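You operate a simulated robot arm through the tools that you are given. There is no shell and no other tool.

You run a simulated robot arm. Do the job below in one go: nothing can be reset, and whatever is moved stays where it is left.

Task
Cap the vial in the capping block and stand it in the long grey rack.
Fine: grip it first; free the grip; well 3. Set down upright: what you pick out.

The check looks at the end state, three seconds after you hand in, the way a careful person would. Anything else that was tipped, shoved, dropped, spilled or broken makes it a failure. Lids that push on must go on centred and level and be pressed home; caps that screw on are set level and turned clockwise until they are tight.

Robot
A 6-joint arm with a two-finger parallel gripper, fixed in place. Base frame: the origin is at the foot of the arm, x ahead of it, y to its left, z up. Units: mm, rad, N and s.
With the tool pointing down near the work surface it reaches from about 140 to 580 mm from the base axis. Its first joint turns from -1.152 to 1.152 rad. Payload 2.1 kg.
The TCP is the grasp point between the finger pads, 30 mm short of the fingertips. In the tool frame z runs along the fingers and y along their closing line. The gripper opens to 94 mm. The fingers are 28 mm wide and 10 mm thick; the gripper's body (50 by 96 mm) begins 55 mm behind the TCP.
Orientation is that of the tool frame in the base frame, as a unit quaternion [x, y, z, w]. With the fingers straight down and closing along the base's y, the tool's x points along the base's -x, its y along +y and its z along -z.

Tools
- The arm moves only by the tool apply_moves. Its arguments are lists of equal length, an entry for each row: "dp": the shift along the tool's x, y, z in units of 40 mm (1.0 is 40 mm), a list of three; "rot": the turn, a rotation vector about the tool's x, y, z in units of 6 degrees (1.0 is 6 degrees), a list of three. In form: {"dp": [[x, y, z], ...], "rot": [[ax, ay, az], ...]}. A call has 1 to 20 rows; each row shifts and turns the commanded pose from where the row before left it, along the tool's axes as they then stand. "hand" is the opening in per cent of the stroke, from 0 (shut) to 100 (fully open), set as the call begins (left out, the last holds). A call with a number of a shift or a turn outside -1 to 1 is refused whole. Each row takes 0.2 s and may step no farther than 50 mm and 0.15 rad from the row before; otherwise, or with a gripper value out of range, the whole call is refused. Where a pose cannot be reached the arm comes as near as it can. A force on the tool above 40 N (or 10 N above the force at the start of the call, whichever is more), or a blocked arm, ends the call early, and 0.2 s more pass. Each finger travels about 72 mm/s and halts on what it meets, pressing with about 43 N; the grip force reading is that of the motor and also rises with nothing between the fingers. The clock runs only during rows and for 0.2 s after the last one: add rows that do not move to give the fingers time. It gives the time, the measured TCP pose, the force on the tool (base axes), the opening and the grip force at its end, in the units of the frame above (readings bear some noise), with the torque about the TCP (base axes, N m) and any sound that the robot's microphone picked up.
- Cameras (640 x 400 px; columns grow to the right, rows downward): "scene" is fixed at [34.3, -357.5, 484.2]; the picture's right is [0.93, -0.36, 0.00], its down [-0.22, -0.55, -0.81] and it looks along [0.29, 0.75, -0.59] (base axes); focal length 234 px, centre (320, 200). "wrist" rides on the gripper at [76, 14, -102] in the tool frame; the picture's right is [-0.18, 0.98, 0.00], its down [-0.75, -0.14, -0.64] and it looks along [-0.63, -0.12, 0.77] (tool axes); focal length 243 px, centre (320, 200). There is no depth. A picture from a camera that has moved, and an enlarged one, comes with that camera's place and axes in the base frame and with its lens.
- camera(camera): a new picture of that camera. No time passes.
- zoom(camera, box): a new picture of the part [left, top, right, bottom] of that camera's present view, enlarged. No time passes.
- sign_off(): hands the job in; it is judged then, once.

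Places have to be worked out from the pictures, the camera data and where the tool is seen. Open the gripper and draw the arm clear of the work before you hand the job in, unless the task says otherwise.

The tools are called as name(argument=value, ...) on one line, values as JSON. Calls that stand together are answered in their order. apply_moves: Moves the arm, as the interface text tells. Its arguments: {"type":"object","properties":{"dp":{"type":"array"},"rot":{"type":"array"},"hand":{"type":"number"}},"required":["dp","rot"]} The other tools are called the same way: camera (camera) takes a picture; zoom (camera, box) takes an enlarged picture of a part of a camera's view; sign_off () hands the job in.

At the start:

```text
clock: 0.0
eef_pos: [327.3, 22.4, 363.1]
ee_rot: [0.0, 1.0, 0.001, 0.0]
contact_force: [0.1, 0.3, 0.8]
ft_torque: [0.0, 0.01, -0.03]
finger_gap: 93.8
gripper_force: 0.2
```

scene: 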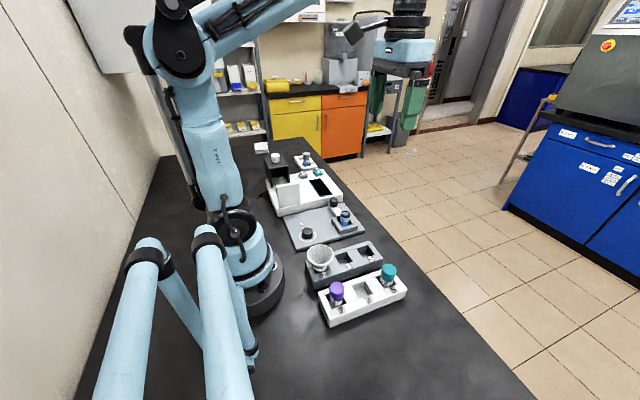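
wrist: 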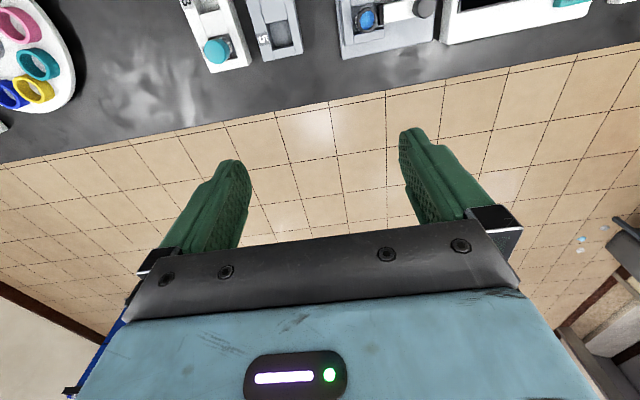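

I'll begin by looking closely at the scene to identify the capping block, vial, cap and racks.

zoom(camera="scene", box=[240, 130, 420, 240])

zoom(camera="scene", box=[280, 220, 420, 330])

zoom(camera="wrist", box=[160, 0, 640, 120])

```text
3.56 times, centred on (330, 185) of scene
camera zoom: at [34.3, -357.5, 484.2], right [0.93, -0.36, 0.0], down [-0.22, -0.55, -0.81], along [0.29, 0.75, -0.59], focal length 833 px, centre (284, 253)
```

zoom: 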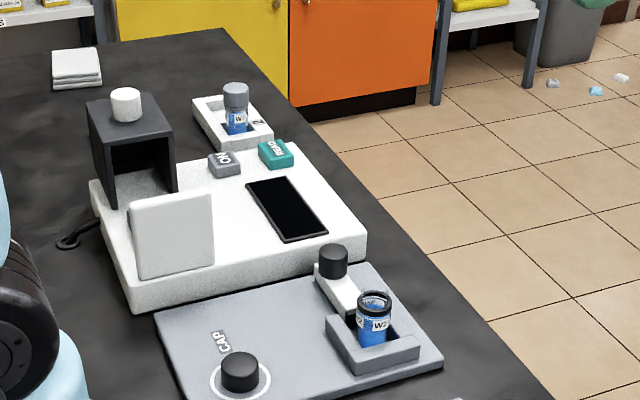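

```text
3.64 times, centred on (350, 275) of scene
camera zoom: at [34.3, -357.5, 484.2], right [0.93, -0.36, 0.0], down [-0.22, -0.55, -0.81], along [0.29, 0.75, -0.59], focal length 852 px, centre (211, -73)
```

zoom: 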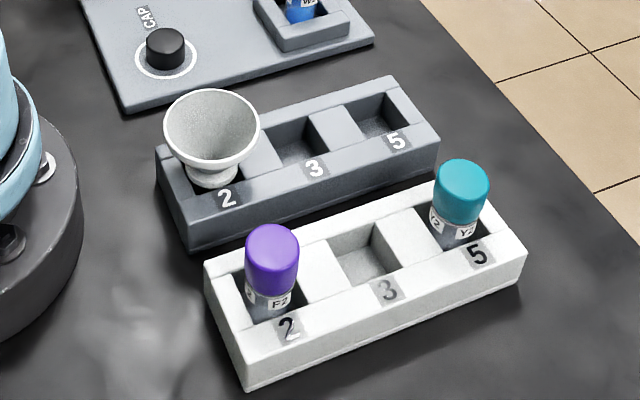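

```text
1.33 times, centred on (400, 60) of wrist
camera zoom: at [250.5, 36.5, 465.6], right [0.18, 0.98, 0.0], down [0.75, -0.14, 0.64], along [0.63, -0.12, -0.77], focal length 324 px, centre (213, 387)
```

zoom: 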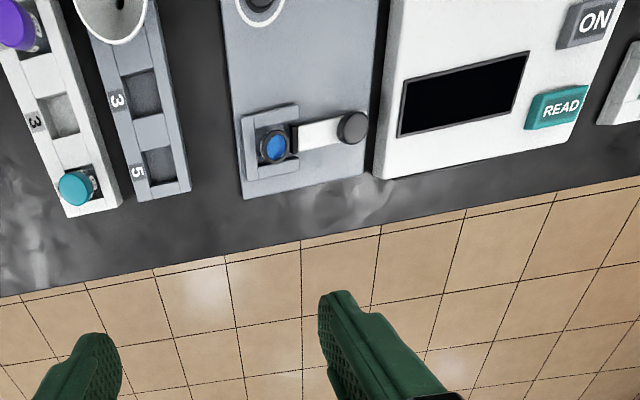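

The vial W2 sits open in a small holder on the grey plate (about x 285, y 91), with a sliding clamp with a black knob next to it, and the black cap on a ring near x 172, y 90. I zoom in further for details of the clamp, cap and rack.

zoom(camera="scene", box=[320, 185, 376, 240])

zoom(camera="scene", box=[280, 210, 344, 250])

zoom(camera="scene", box=[300, 235, 390, 292])

zoom(camera="wrist", box=[330, 0, 440, 66])

zoom(camera="wrist", box=[170, 0, 310, 84])

zoom(camera="wrist", box=[0, 0, 160, 130])

```text
7.27 times, centred on (348, 212) of scene
camera zoom: at [34.3, -357.5, 484.2], right [0.93, -0.36, 0.0], down [-0.22, -0.55, -0.81], along [0.29, 0.75, -0.59], focal length 1704 px, centre (116, 109)
```

zoom: 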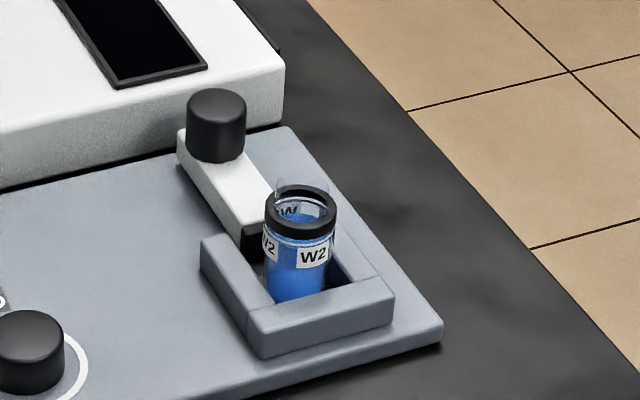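

```text
10.00 times, centred on (312, 230) of scene
camera zoom: at [34.3, -357.5, 484.2], right [0.93, -0.36, 0.0], down [-0.22, -0.55, -0.81], along [0.29, 0.75, -0.59], focal length 2343 px, centre (400, -100)
```

zoom: 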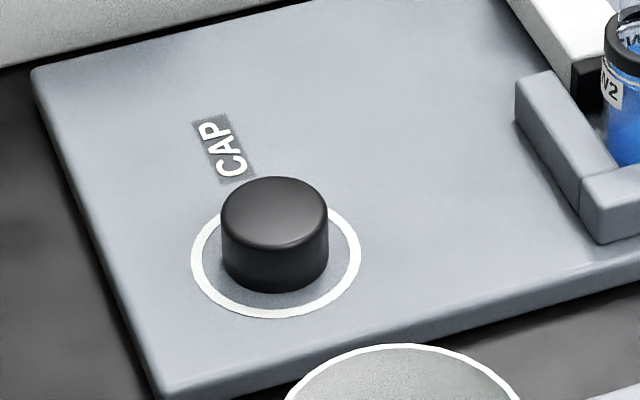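

```text
7.02 times, centred on (345, 264) of scene
camera zoom: at [34.3, -357.5, 484.2], right [0.93, -0.36, 0.0], down [-0.22, -0.55, -0.81], along [0.29, 0.75, -0.59], focal length 1644 px, centre (145, -246)
```

zoom: 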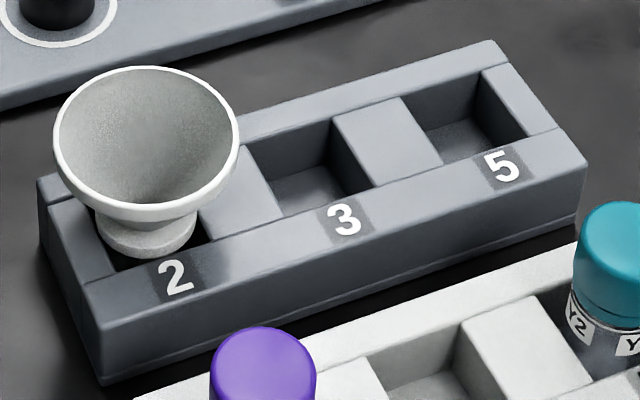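

```text
5.82 times, centred on (385, 33) of wrist
camera zoom: at [250.5, 36.5, 465.6], right [0.18, 0.98, 0.0], down [0.75, -0.14, 0.64], along [0.63, -0.12, -0.77], focal length 1412 px, centre (-58, 1172)
```

zoom: 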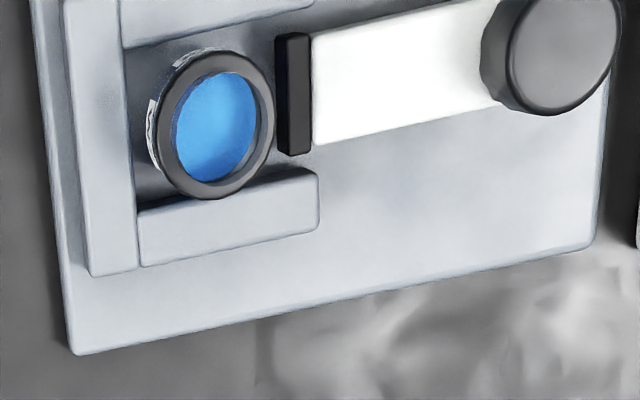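

```text
4.57 times, centred on (240, 42) of wrist
camera zoom: at [250.5, 36.5, 465.6], right [0.18, 0.98, 0.0], down [0.75, -0.14, 0.64], along [0.63, -0.12, -0.77], focal length 1109 px, centre (686, 922)
```

zoom: 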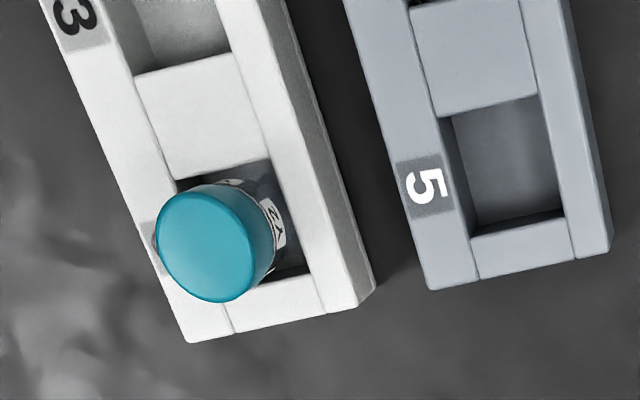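

```text
3.08 times, centred on (80, 65) of wrist
camera zoom: at [250.5, 36.5, 465.6], right [0.18, 0.98, 0.0], down [0.75, -0.14, 0.64], along [0.63, -0.12, -0.77], focal length 746 px, centre (1058, 615)
```

zoom: 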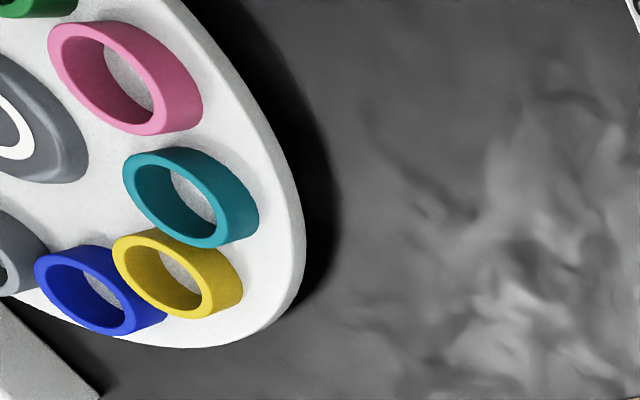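

The clamp bar with its black pad faces the vial; pushing the knob toward the vial should grip it. I zoom in more on the vial's neck and the cap to see whether it screws or pushes on.

zoom(camera="scene", box=[334, 195, 362, 221])

zoom(camera="scene", box=[298, 222, 318, 242])

zoom(camera="wrist", box=[350, 0, 390, 36])

zoom(camera="scene", box=[290, 140, 330, 180])

```text
15.38 times, centred on (348, 208) of scene
camera zoom: at [34.3, -357.5, 484.2], right [0.93, -0.36, 0.0], down [-0.22, -0.55, -0.81], along [0.29, 0.75, -0.59], focal length 3604 px, centre (-111, 77)
```

zoom: 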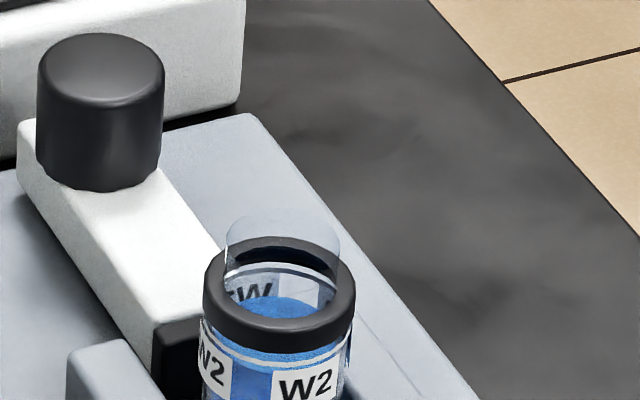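

```text
16.00 times, centred on (308, 232) of scene
camera zoom: at [34.3, -357.5, 484.2], right [0.93, -0.36, 0.0], down [-0.22, -0.55, -0.81], along [0.29, 0.75, -0.59], focal length 3748 px, centre (512, -312)
```

zoom: 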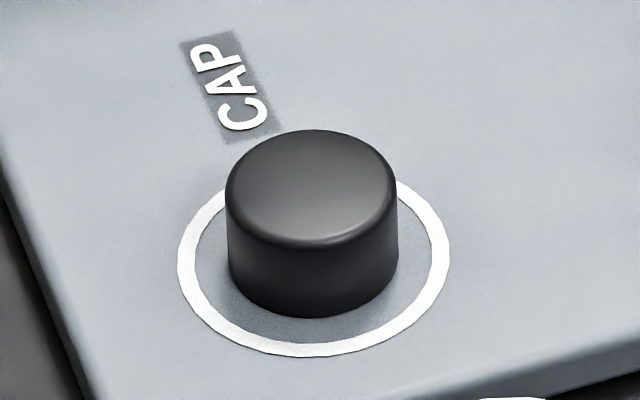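

```text
11.11 times, centred on (370, 18) of wrist
camera zoom: at [250.5, 36.5, 465.6], right [0.18, 0.98, 0.0], down [0.75, -0.14, 0.64], along [0.63, -0.12, -0.77], focal length 2696 px, centre (-236, 2222)
```

zoom: 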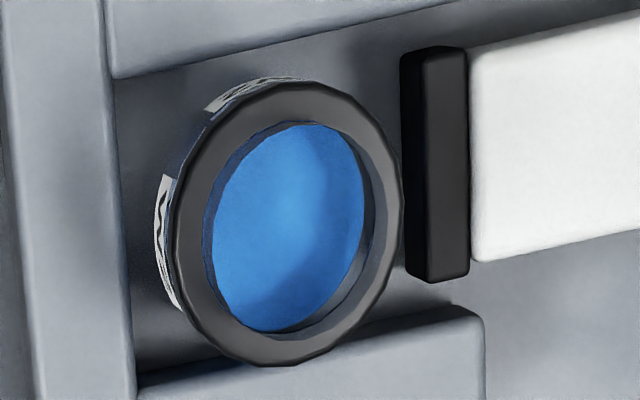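

```text
10.00 times, centred on (310, 160) of scene
camera zoom: at [34.3, -357.5, 484.2], right [0.93, -0.36, 0.0], down [-0.22, -0.55, -0.81], along [0.29, 0.75, -0.59], focal length 2343 px, centre (420, 600)
```

zoom: 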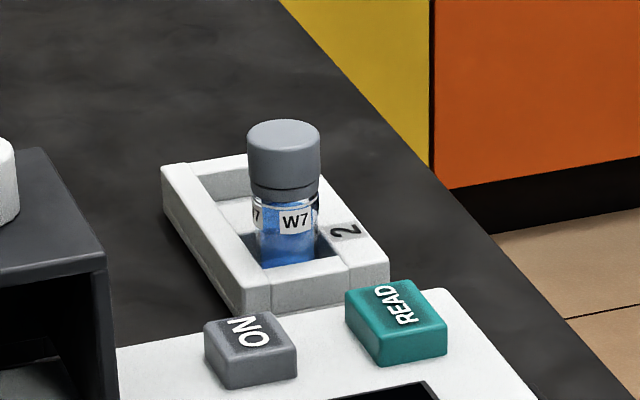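

The neck is bare glass above a black collar, so the cap is most likely a screw cap, with the clamp meant to keep the vial from turning. I move the arm back and lower so the wrist camera can look at the plate, rack and vial from closer.

apply_moves(dp=[[0.92, 0.24, 0.4], [0.92, 0.24, 0.4], [0.92, 0.24, 0.4], [0.92, 0.24, 0.4]], rot=[[0, 0, 0], [0, 0, 0], [0, 0, 0], [0, 0, 0]])

camera(camera="wrist")

camera(camera="scene")

```text
clock: 1.0
eef_pos: [181.2, 61.0, 300.3]
ee_rot: [0.0, 1.0, 0.0, -0.001]
contact_force: [0.1, -0.5, 0.0]
ft_torque: [0.02, 0.01, 0.02]
finger_gap: 94.1
gripper_force: 0.0
```

```text
taken
camera wrist: at [104.1, 75.3, 402.2], right [0.18, 0.98, 0.0], down [0.75, -0.14, 0.64], along [0.63, -0.12, -0.77], focal length 243 px, centre (320, 200)
```

wrist: 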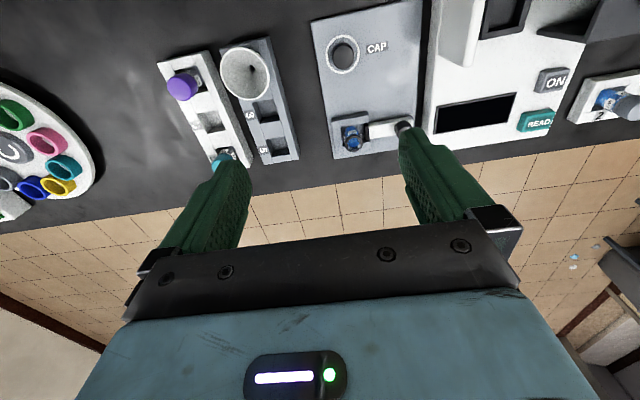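

```text
taken
```

scene: 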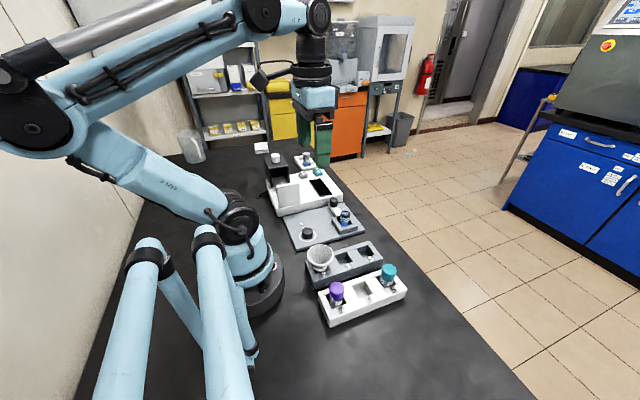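

A clear view of everything now. I zoom in on the plate and on the grey rack to measure.

zoom(camera="wrist", box=[300, 0, 428, 160])

zoom(camera="wrist", box=[200, 30, 312, 170])

zoom(camera="wrist", box=[330, 110, 420, 166])

zoom(camera="wrist", box=[310, 26, 374, 66])

```text
2.50 times, centred on (364, 80) of wrist
camera zoom: at [104.1, 75.3, 402.2], right [0.18, 0.98, 0.0], down [0.75, -0.14, 0.64], along [0.63, -0.12, -0.77], focal length 606 px, centre (210, 500)
```

zoom: 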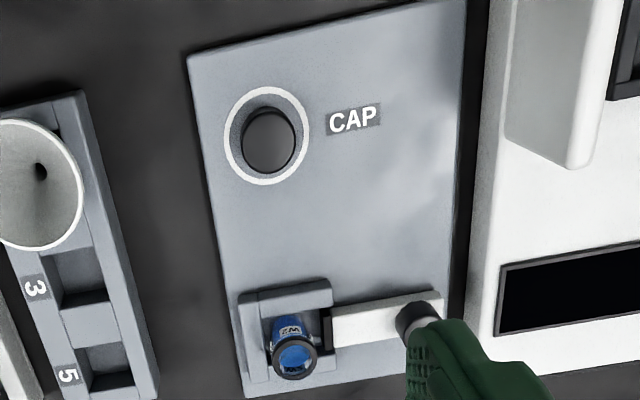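

```text
2.86 times, centred on (256, 100) of wrist
camera zoom: at [104.1, 75.3, 402.2], right [0.18, 0.98, 0.0], down [0.75, -0.14, 0.64], along [0.63, -0.12, -0.77], focal length 693 px, centre (503, 486)
```

zoom: 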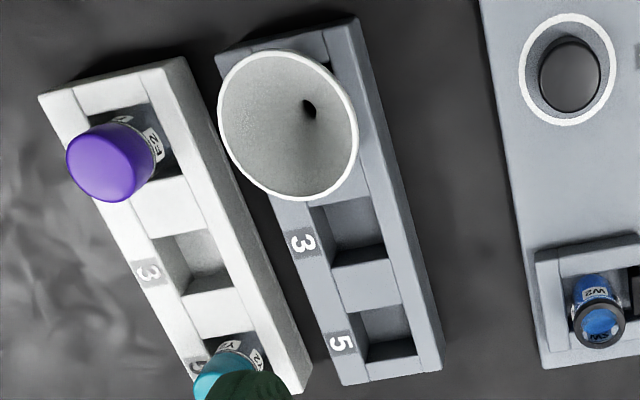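

```text
7.11 times, centred on (375, 138) of wrist
camera zoom: at [104.1, 75.3, 402.2], right [0.18, 0.98, 0.0], down [0.75, -0.14, 0.64], along [0.63, -0.12, -0.77], focal length 1725 px, centre (-71, 641)
```

zoom: 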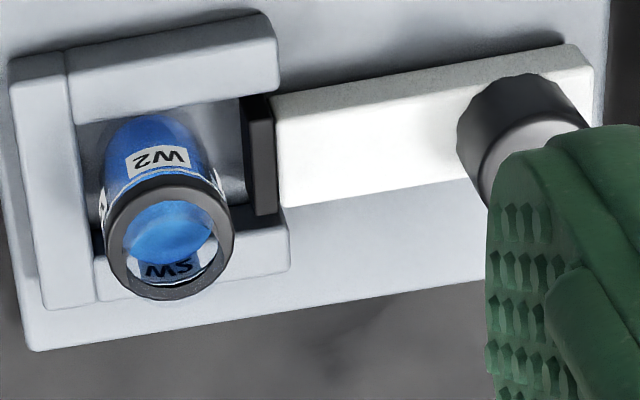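

```text
10.00 times, centred on (342, 46) of wrist
camera zoom: at [104.1, 75.3, 402.2], right [0.18, 0.98, 0.0], down [0.75, -0.14, 0.64], along [0.63, -0.12, -0.77], focal length 2426 px, centre (100, 1740)
```

zoom: 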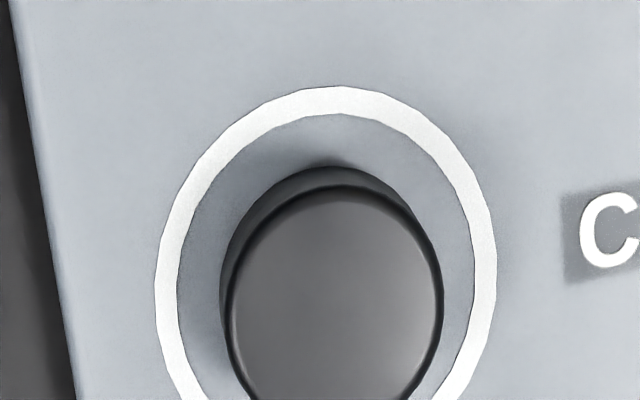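

Triangulating the vial's collar from both wrist poses agrees well: about (285.7, 95, 56). Next I go lower over the plate for a more exact view of the vial, clamp knob and cap.

apply_moves(dp=[[-0.21, 0.46, 0.85], [-0.21, 0.46, 0.85], [-0.21, 0.46, 0.85]], rot=[[0, 0, 0], [0, 0, 0], [0, 0, 0]])

camera(camera="wrist")

zoom(camera="wrist", box=[260, 120, 420, 220])

zoom(camera="wrist", box=[250, 10, 346, 90])

```text
clock: 1.8
eef_pos: [204.6, 117.3, 196.9]
ee_rot: [0.0, 1.0, 0.001, 0.0]
contact_force: [-0.2, 0.3, -0.4]
ft_torque: [0.0, 0.0, 0.02]
finger_gap: 94.4
gripper_force: 0.1
```

```text
taken
camera wrist: at [128.3, 130.9, 299.0], right [0.18, 0.98, 0.0], down [0.75, -0.14, 0.64], along [0.63, -0.12, -0.77], focal length 243 px, centre (320, 200)
```

wrist: 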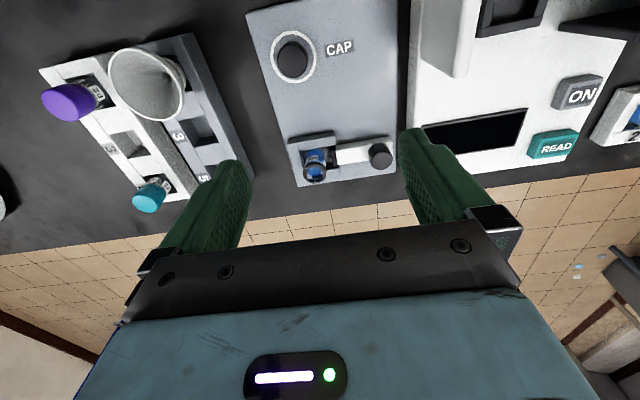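

```text
4.00 times, centred on (340, 170) of wrist
camera zoom: at [128.3, 130.9, 299.0], right [0.18, 0.98, 0.0], down [0.75, -0.14, 0.64], along [0.63, -0.12, -0.77], focal length 970 px, centre (240, 320)
```

zoom: 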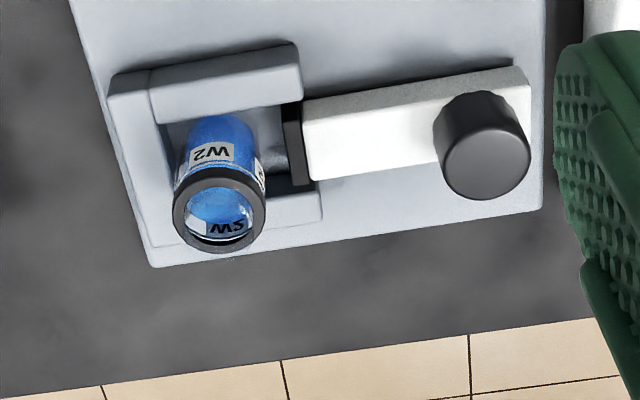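

```text
5.00 times, centred on (298, 50) of wrist
camera zoom: at [128.3, 130.9, 299.0], right [0.18, 0.98, 0.0], down [0.75, -0.14, 0.64], along [0.63, -0.12, -0.77], focal length 1213 px, centre (430, 950)
```

zoom: 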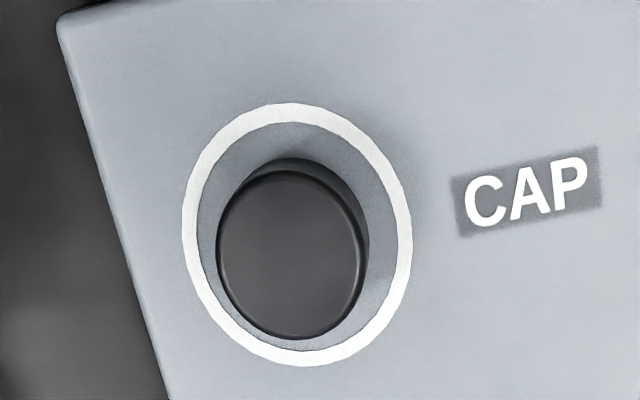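

Ring and cap come out at about (170, 95.4) with the plate top near z 12 and the cap's top near z 31; the knob's top is near (284, 174, 54). Now I zoom on the grey rack and funnel from this pose for triangulation, and on the clamp.

zoom(camera="wrist", box=[90, 20, 250, 120])

zoom(camera="wrist", box=[150, 90, 250, 190])

zoom(camera="wrist", box=[280, 124, 344, 190])

zoom(camera="wrist", box=[325, 130, 405, 180])

```text
4.00 times, centred on (170, 70) of wrist
camera zoom: at [128.3, 130.9, 299.0], right [0.18, 0.98, 0.0], down [0.75, -0.14, 0.64], along [0.63, -0.12, -0.77], focal length 970 px, centre (920, 720)
```

zoom: 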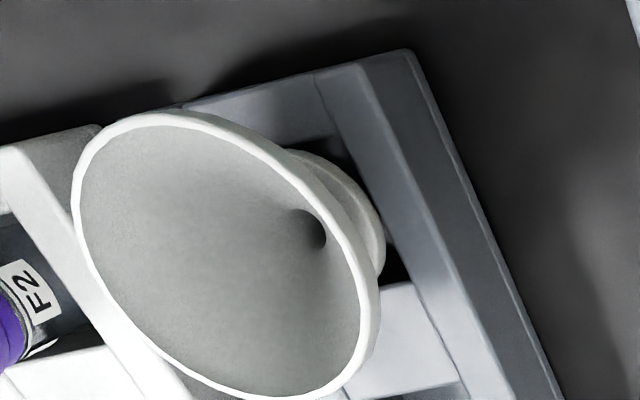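

```text
4.00 times, centred on (200, 140) of wrist
camera zoom: at [128.3, 130.9, 299.0], right [0.18, 0.98, 0.0], down [0.75, -0.14, 0.64], along [0.63, -0.12, -0.77], focal length 970 px, centre (800, 440)
```

zoom: 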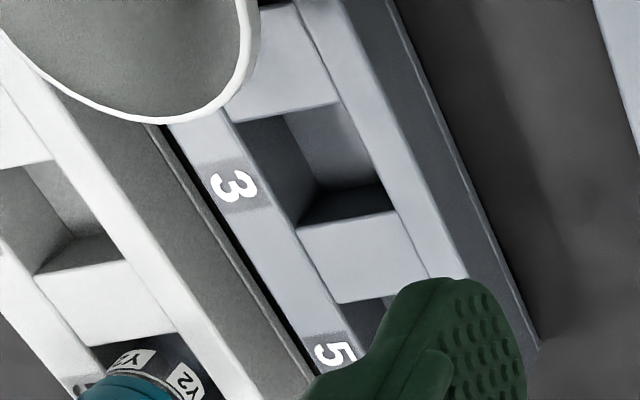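

```text
6.06 times, centred on (312, 157) of wrist
camera zoom: at [128.3, 130.9, 299.0], right [0.18, 0.98, 0.0], down [0.75, -0.14, 0.64], along [0.63, -0.12, -0.77], focal length 1470 px, centre (368, 461)
```

zoom: 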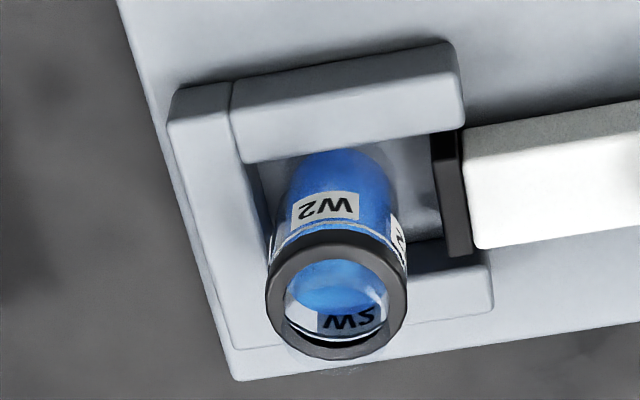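

```text
8.00 times, centred on (365, 155) of wrist
camera zoom: at [128.3, 130.9, 299.0], right [0.18, 0.98, 0.0], down [0.75, -0.14, 0.64], along [0.63, -0.12, -0.77], focal length 1941 px, centre (-40, 560)
```

zoom: 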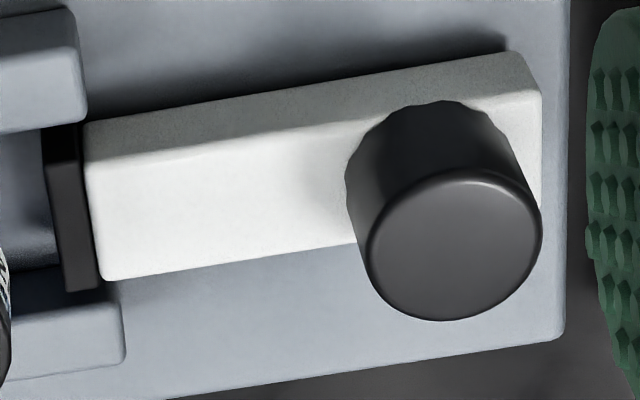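

The geometry is consistent: clamp bar top z≈28, holder walls z≈25, pad face y≈117, vial axis about (285.7, 95), grey rack well 3 centre about (222, -31) with top z≈26; the funnel rim ends near x 188, so well 3 can be reached without touching it. I'll move over the knob and turn the tool -90° so the fingers close along x.

apply_moves(dp=[[-0.663, 0.475, 0.39], [-0.663, 0.475, 0.39], [-0.663, 0.475, 0.39], [0, 0, 0], [0, 0, 0], [0, 0, 0], [0, 0, 0], [0, 0, 0], [0, 0, 0], [0, 0, 0], [0, 0, 0], [0, 0, 0], [0, 0, 0], [0, 0, 0], [0, 0, 0], [0, 0, 0], [0, 0, 0], [0, 0, 0]], rot=[[0, 0, 0], [0, 0, 0], [0, 0, 0], [0, 0, -1], [0, 0, -1], [0, 0, -1], [0, 0, -1], [0, 0, -1], [0, 0, -1], [0, 0, -1], [0, 0, -1], [0, 0, -1], [0, 0, -1], [0, 0, -1], [0, 0, -1], [0, 0, -1], [0, 0, -1], [0, 0, -1]])

camera(camera="wrist")

camera(camera="scene")

```text
clock: 5.6
eef_pos: [284.6, 172.9, 151.0]
ee_rot: [0.707, -0.707, 0.0, 0.0]
contact_force: [-0.3, 0.6, 1.2]
ft_torque: [-0.01, 0.01, -0.03]
finger_gap: 94.5
gripper_force: 0.1
```

```text
taken
camera wrist: at [270.0, 96.7, 252.7], right [-0.98, 0.18, 0.0], down [0.14, 0.75, 0.64], along [0.12, 0.63, -0.77], focal length 243 px, centre (320, 200)
```

wrist: 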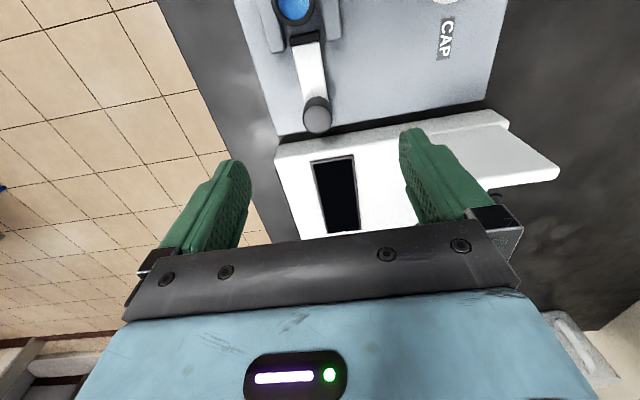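

```text
taken
```

scene: 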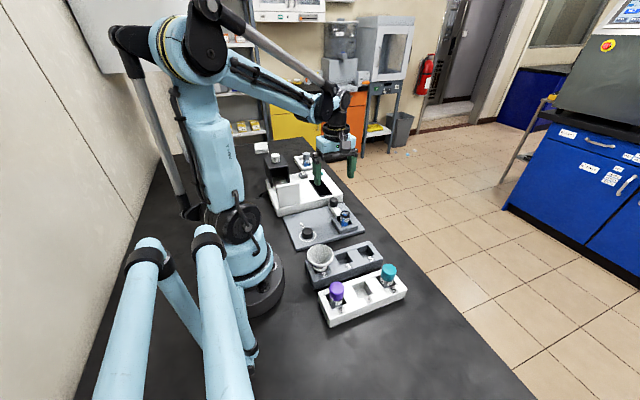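

The turn worked. Zooming on the vial and knob from this new direction to cross-check their places.

zoom(camera="wrist", box=[250, 0, 350, 70])

zoom(camera="wrist", box=[280, 60, 360, 140])

zoom(camera="wrist", box=[380, 100, 580, 220])

```text
5.71 times, centred on (300, 35) of wrist
camera zoom: at [270.0, 96.7, 252.7], right [-0.98, 0.18, 0.0], down [0.14, 0.75, 0.64], along [0.12, 0.63, -0.77], focal length 1386 px, centre (434, 1143)
```

zoom: 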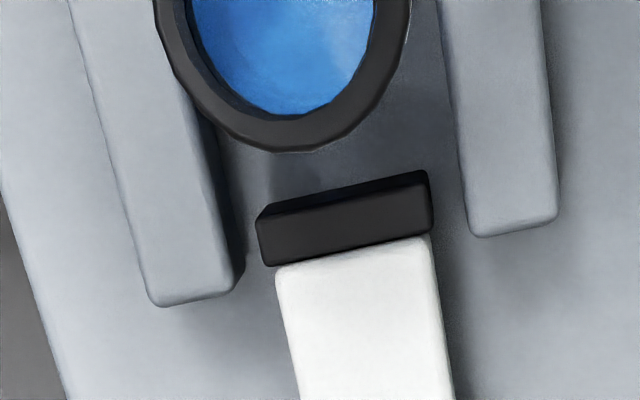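

```text
5.00 times, centred on (320, 100) of wrist
camera zoom: at [270.0, 96.7, 252.7], right [-0.98, 0.18, 0.0], down [0.14, 0.75, 0.64], along [0.12, 0.63, -0.77], focal length 1213 px, centre (320, 700)
```

zoom: 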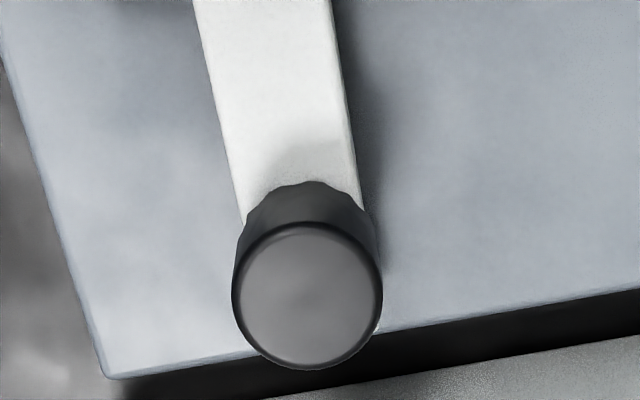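

```text
3.20 times, centred on (480, 160) of wrist
camera zoom: at [270.0, 96.7, 252.7], right [-0.98, 0.18, 0.0], down [0.14, 0.75, 0.64], along [0.12, 0.63, -0.77], focal length 776 px, centre (-192, 328)
```

zoom: 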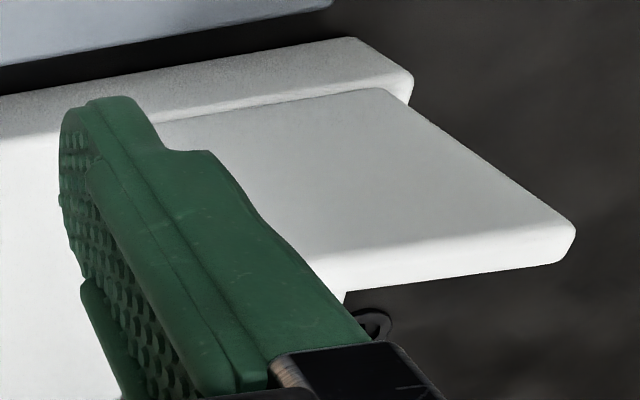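

The knob is confirmed at about (285.8, 173.5), 25 mm across, top z≈54, and the holder is centred on x≈286 (vial centred in it). I descend with open fingers around the knob, fingertips to z≈34.

apply_moves(dp=[[-0.015, -0.03, 0.72], [0, 0, 0.72], [0, 0, 0.73]], rot=[[0, 0, 0], [0, 0, 0], [0, 0, 0]])

camera(camera="wrist")

zoom(camera="scene", box=[300, 170, 380, 240])

```text
clock: 6.4
eef_pos: [284.8, 173.9, 64.7]
ee_rot: [0.707, -0.707, 0.0, 0.0]
contact_force: [-0.4, -0.4, -0.7]
ft_torque: [0.02, -0.03, -0.02]
finger_gap: 94.0
gripper_force: 0.0
```

```text
taken
camera wrist: at [270.8, 97.7, 165.8], right [-0.98, 0.18, 0.0], down [0.14, 0.75, 0.64], along [0.12, 0.63, -0.77], focal length 243 px, centre (320, 200)
```

wrist: 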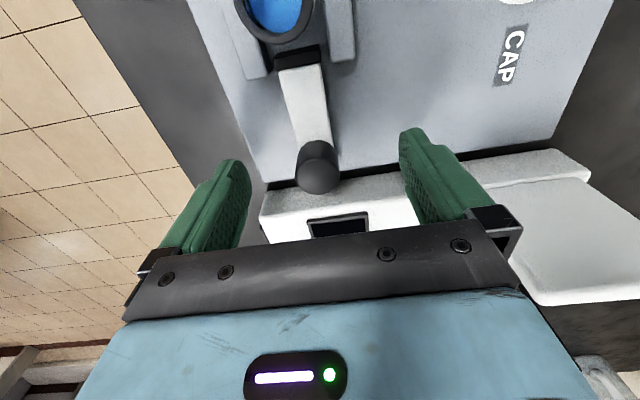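

```text
5.71 times, centred on (340, 205) of scene
camera zoom: at [34.3, -357.5, 484.2], right [0.93, -0.36, 0.0], down [-0.22, -0.55, -0.81], along [0.29, 0.75, -0.59], focal length 1339 px, centre (206, 171)
```

zoom: 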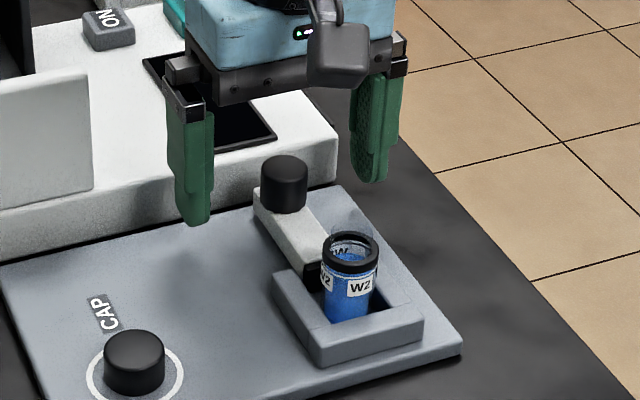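

The knob sits between the open fingers. I close on it, giving the fingers time.

apply_moves(dp=[[0, -0.02, 0], [0, 0, 0], [0, 0, 0], [0, 0, 0], [0, 0, 0]], rot=[[0, 0, 0], [0, 0, 0], [0, 0, 0], [0, 0, 0], [0, 0, 0]], hand=0)

camera(camera="wrist")

```text
clock: 7.6
eef_pos: [287.0, 173.6, 64.3]
ee_rot: [-0.706, 0.708, -0.001, 0.001]
contact_force: [14.1, 0.7, -13.2]
ft_torque: [0.04, 0.18, -0.03]
finger_gap: 24.7
gripper_force: 44.3
```

```text
taken
camera wrist: at [272.1, 97.4, 165.9], right [-0.98, 0.19, 0.0], down [0.14, 0.75, 0.64], along [0.12, 0.63, -0.77], focal length 243 px, centre (320, 200)
```

wrist: 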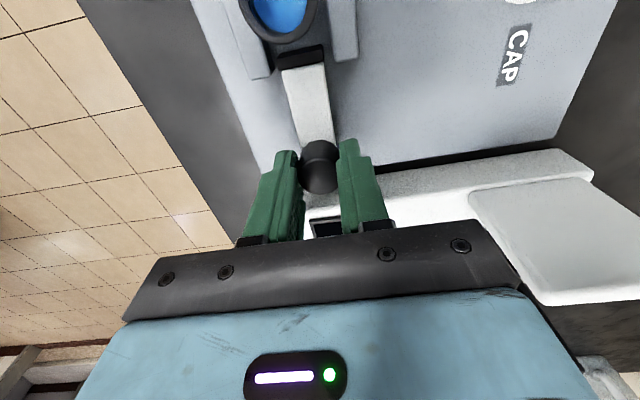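

The grip is on (24.7 mm) and shows the knob's centre nearer x 287, giving some side force. I correct that by about 1.4 mm and begin sliding the knob toward the vial (-y).

apply_moves(dp=[[0, -0.035, 0], [0.05, 0, 0], [0.05, 0, 0], [0.05, 0, 0], [0.05, 0, 0]], rot=[[0, 0, 0], [0, 0, 0], [0, 0, 0], [0, 0, 0], [0, 0, 0]])

zoom(camera="wrist", box=[220, 0, 380, 100])

```text
clock: 8.8
eef_pos: [287.7, 166.1, 64.2]
ee_rot: [0.708, -0.707, 0.0, 0.002]
contact_force: [-14.2, -5.6, -11.0]
ft_torque: [0.21, -0.16, 0.08]
finger_gap: 24.7
gripper_force: 45.0
```

```text
4.00 times, centred on (300, 50) of wrist
camera zoom: at [272.8, 89.1, 166.2], right [-0.98, 0.18, 0.0], down [0.14, 0.75, 0.64], along [0.12, 0.63, -0.77], focal length 970 px, centre (400, 800)
```

zoom: 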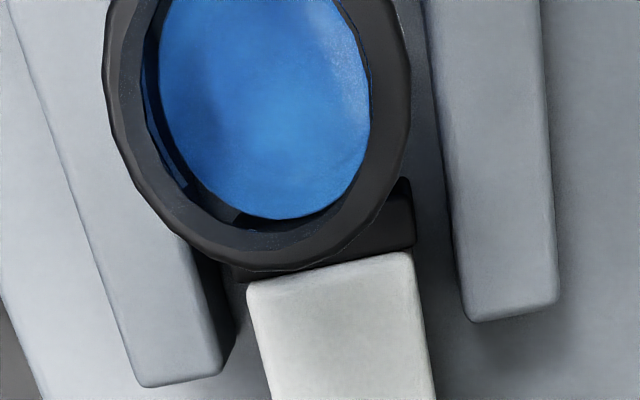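

The slider has moved about 8 mm with the pad close to the vial. I relax the x offset and continue in 1 mm steps, watching the force.

apply_moves(dp=[[0, 0.0175, 0], [0.03, 0, 0], [0.03, 0, 0]], rot=[[0, 0, 0], [0, 0, 0], [0, 0, 0]])

zoom(camera="wrist", box=[220, 0, 380, 100])

```text
clock: 9.6
eef_pos: [286.3, 163.0, 65.0]
ee_rot: [-0.707, 0.707, 0.0, 0.0]
contact_force: [-12.5, -5.7, -20.1]
ft_torque: [-0.43, -0.2, -0.02]
finger_gap: 25.1
gripper_force: 44.9
```

```text
4.00 times, centred on (300, 50) of wrist
camera zoom: at [272.4, 87.0, 166.1], right [-0.98, 0.18, 0.0], down [0.14, 0.75, 0.64], along [0.12, 0.63, -0.77], focal length 970 px, centre (400, 800)
```

zoom: 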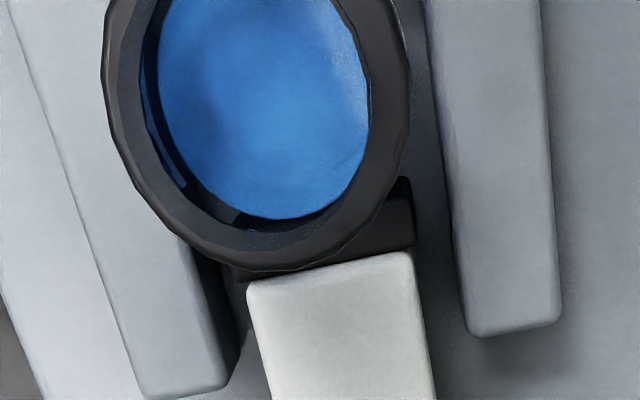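

The pad now touches the vial and moves it toward the far wall. I continue in small steps until the vial is seated and the force rises.

apply_moves(dp=[[0.03, 0, 0], [0.03, 0, 0]], rot=[[0, 0, 0], [0, 0, 0]])

zoom(camera="wrist", box=[220, 0, 380, 100])

zoom(camera="scene", box=[310, 180, 376, 240])

```text
clock: 10.2
eef_pos: [288.1, 162.5, 64.3]
ee_rot: [-0.707, 0.707, 0.0, 0.001]
contact_force: [-14.8, 1.7, -22.0]
ft_torque: [-0.47, -0.16, -0.06]
finger_gap: 24.8
gripper_force: 44.9
```

```text
4.00 times, centred on (300, 50) of wrist
camera zoom: at [272.5, 85.3, 166.0], right [-0.98, 0.18, 0.0], down [0.14, 0.75, 0.64], along [0.12, 0.63, -0.77], focal length 970 px, centre (400, 800)
```

zoom: 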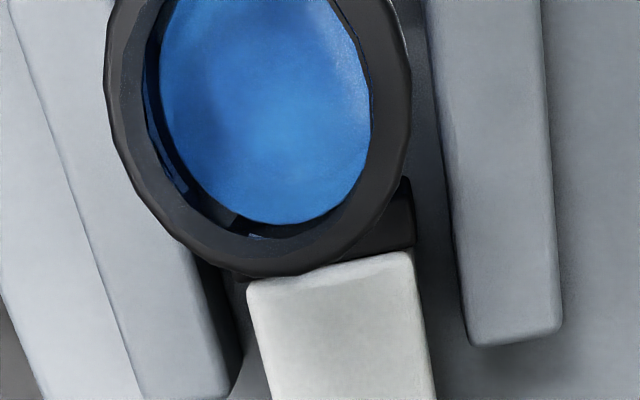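

```text
6.67 times, centred on (343, 210) of scene
camera zoom: at [34.4, -357.5, 484.2], right [0.93, -0.36, 0.0], down [-0.22, -0.55, -0.81], along [0.29, 0.75, -0.59], focal length 1562 px, centre (167, 133)
```

zoom: 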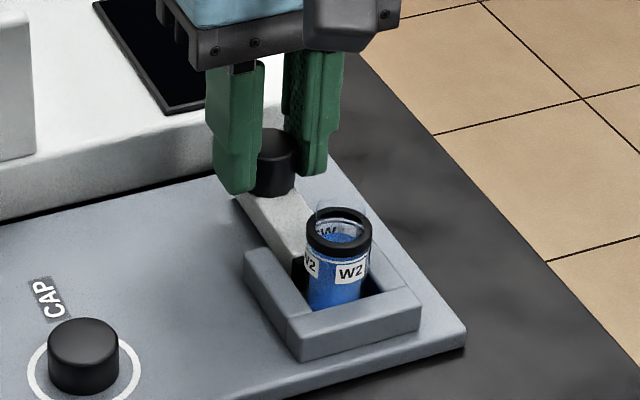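

The y force has started to change as the vial seats against the wall. I push another 1–2 mm for a firm clamp.

apply_moves(dp=[[0.025, 0.02, 0], [0.025, 0, 0]], rot=[[0, 0, 0], [0, 0, 0]])

zoom(camera="wrist", box=[220, 0, 380, 100])

```text
clock: 10.8
eef_pos: [286.4, 161.5, 66.0]
ee_rot: [0.707, -0.707, -0.001, -0.004]
contact_force: [0.3, 27.6, -25.8]
ft_torque: [-0.05, 0.51, 0.07]
finger_gap: 25.1
gripper_force: 45.3
```

```text
4.00 times, centred on (300, 50) of wrist
camera zoom: at [272.4, 84.0, 165.6], right [-0.98, 0.18, 0.0], down [0.14, 0.75, 0.65], along [0.12, 0.64, -0.76], focal length 970 px, centre (400, 800)
```

zoom: 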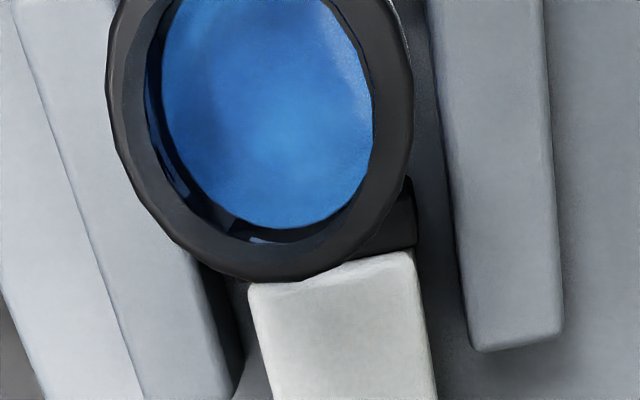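

The clamp reaction is now about 28 N with the vial pressed against the wall. I open the fingers to let go of the knob and check that the clamp stays put.

apply_moves(dp=[[0, 0, 0], [0, 0, 0], [0, 0, 0]], rot=[[0, 0, 0], [0, 0, 0], [0, 0, 0]], hand=75)

zoom(camera="wrist", box=[220, 0, 420, 200])

zoom(camera="scene", box=[310, 180, 376, 240])

```text
clock: 11.6
eef_pos: [285.4, 159.6, 64.6]
ee_rot: [-0.707, 0.707, -0.001, 0.0]
contact_force: [-0.2, -0.3, 0.0]
ft_torque: [-0.02, 0.0, 0.0]
finger_gap: 70.7
gripper_force: 0.1
```

```text
2.00 times, centred on (320, 100) of wrist
camera zoom: at [271.9, 82.6, 166.2], right [-0.98, 0.18, 0.0], down [0.14, 0.75, 0.64], along [0.12, 0.63, -0.77], focal length 485 px, centre (320, 400)
```

zoom: 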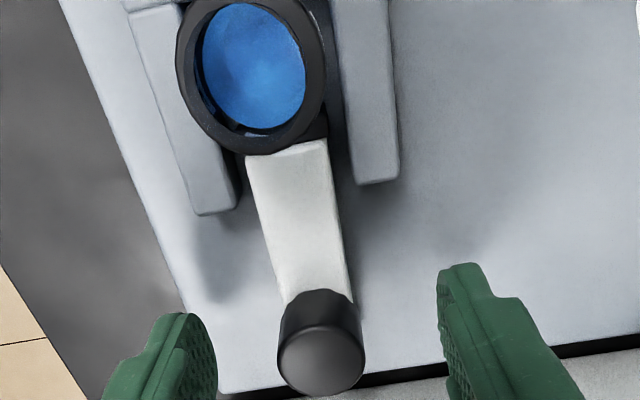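

```text
6.67 times, centred on (343, 210) of scene
camera zoom: at [34.3, -357.5, 484.2], right [0.93, -0.36, 0.0], down [-0.22, -0.55, -0.81], along [0.29, 0.75, -0.59], focal length 1562 px, centre (167, 133)
```

zoom: 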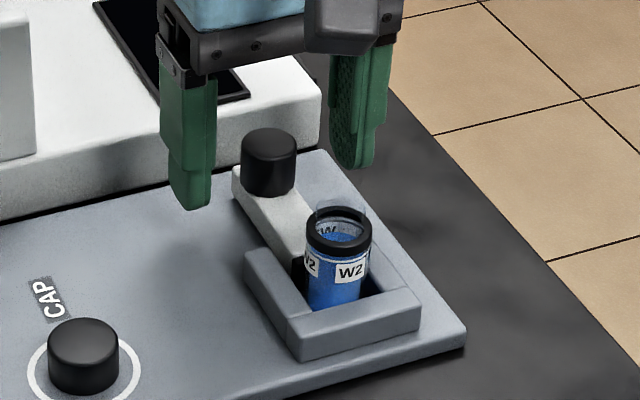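

The clamp holds by itself. I lift and shift so the wrist camera looks at the clamped vial, to measure its new axis precisely.

apply_moves(dp=[[0, 0, -0.75], [0, 0, -0.75], [0.62, 0, 0], [0.62, 0, 0]], rot=[[0, 0, 0], [0, 0, 0], [0, 0, 0], [0, 0, 0]])

camera(camera="wrist")

zoom(camera="wrist", box=[256, 60, 352, 150])

```text
clock: 12.6
eef_pos: [287.0, 109.0, 125.7]
ee_rot: [-0.707, 0.707, 0.001, 0.0]
contact_force: [-0.9, 0.6, -0.1]
ft_torque: [-0.01, 0.0, 0.0]
finger_gap: 70.3
gripper_force: 0.2
```

```text
taken
camera wrist: at [272.0, 32.9, 226.4], right [-0.98, 0.18, 0.0], down [0.14, 0.75, 0.64], along [0.12, 0.63, -0.77], focal length 243 px, centre (320, 200)
```

wrist: 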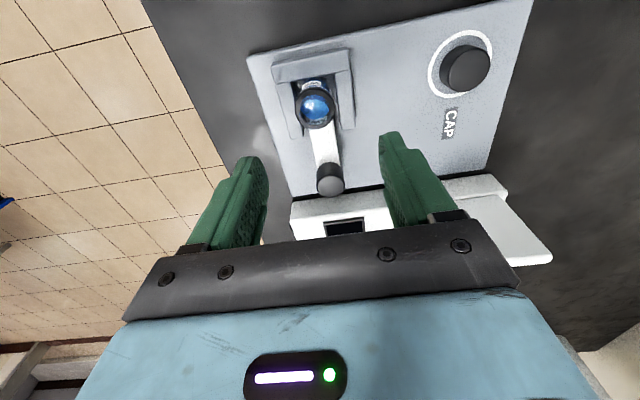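

```text
4.44 times, centred on (304, 105) of wrist
camera zoom: at [272.0, 32.9, 226.4], right [-0.98, 0.18, 0.0], down [0.14, 0.75, 0.64], along [0.12, 0.63, -0.77], focal length 1078 px, centre (391, 622)
```

zoom: 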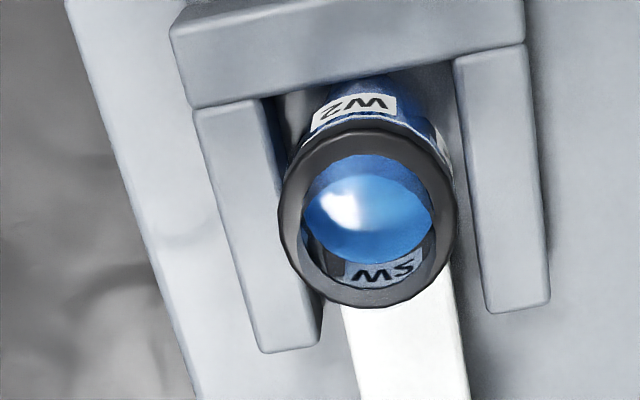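

The clamped vial's axis comes out around (286.6, 91.5). I zoom further for the collar's outline, and view the neck from the scene camera to get its height.

zoom(camera="wrist", box=[292, 76, 340, 134])

zoom(camera="scene", box=[332, 196, 356, 226])

zoom(camera="wrist", box=[416, 20, 506, 110])

```text
6.90 times, centred on (316, 105) of wrist
camera zoom: at [272.0, 32.9, 226.4], right [-0.98, 0.18, 0.0], down [0.14, 0.75, 0.64], along [0.12, 0.63, -0.77], focal length 1673 px, centre (348, 855)
```

zoom: 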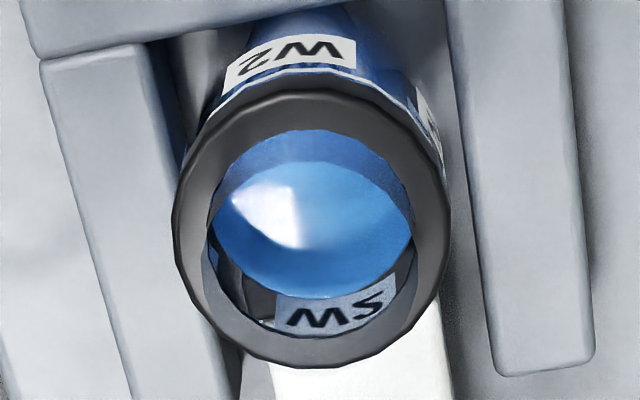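

```text
13.33 times, centred on (344, 211) of scene
camera zoom: at [34.3, -357.5, 484.2], right [0.93, -0.36, 0.0], down [-0.22, -0.55, -0.81], along [0.29, 0.75, -0.59], focal length 3124 px, centre (0, 53)
```

zoom: 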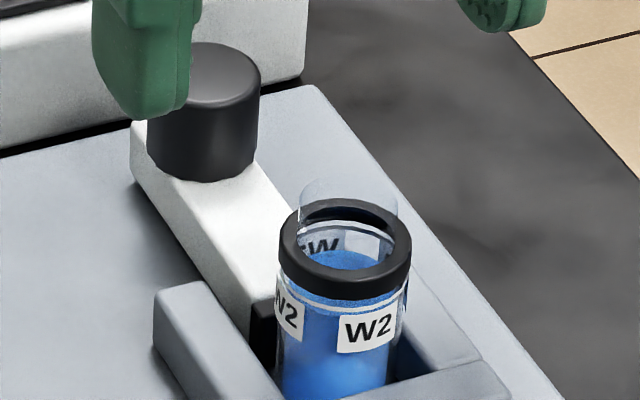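

```text
4.44 times, centred on (461, 65) of wrist
camera zoom: at [272.0, 32.9, 226.4], right [-0.98, 0.18, 0.0], down [0.14, 0.75, 0.64], along [0.12, 0.63, -0.77], focal length 1078 px, centre (-307, 800)
```

zoom: 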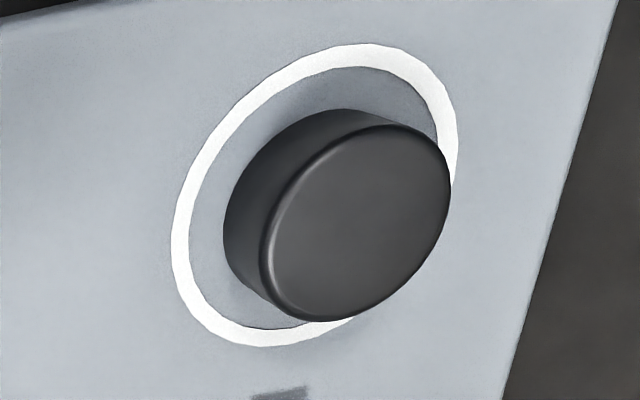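

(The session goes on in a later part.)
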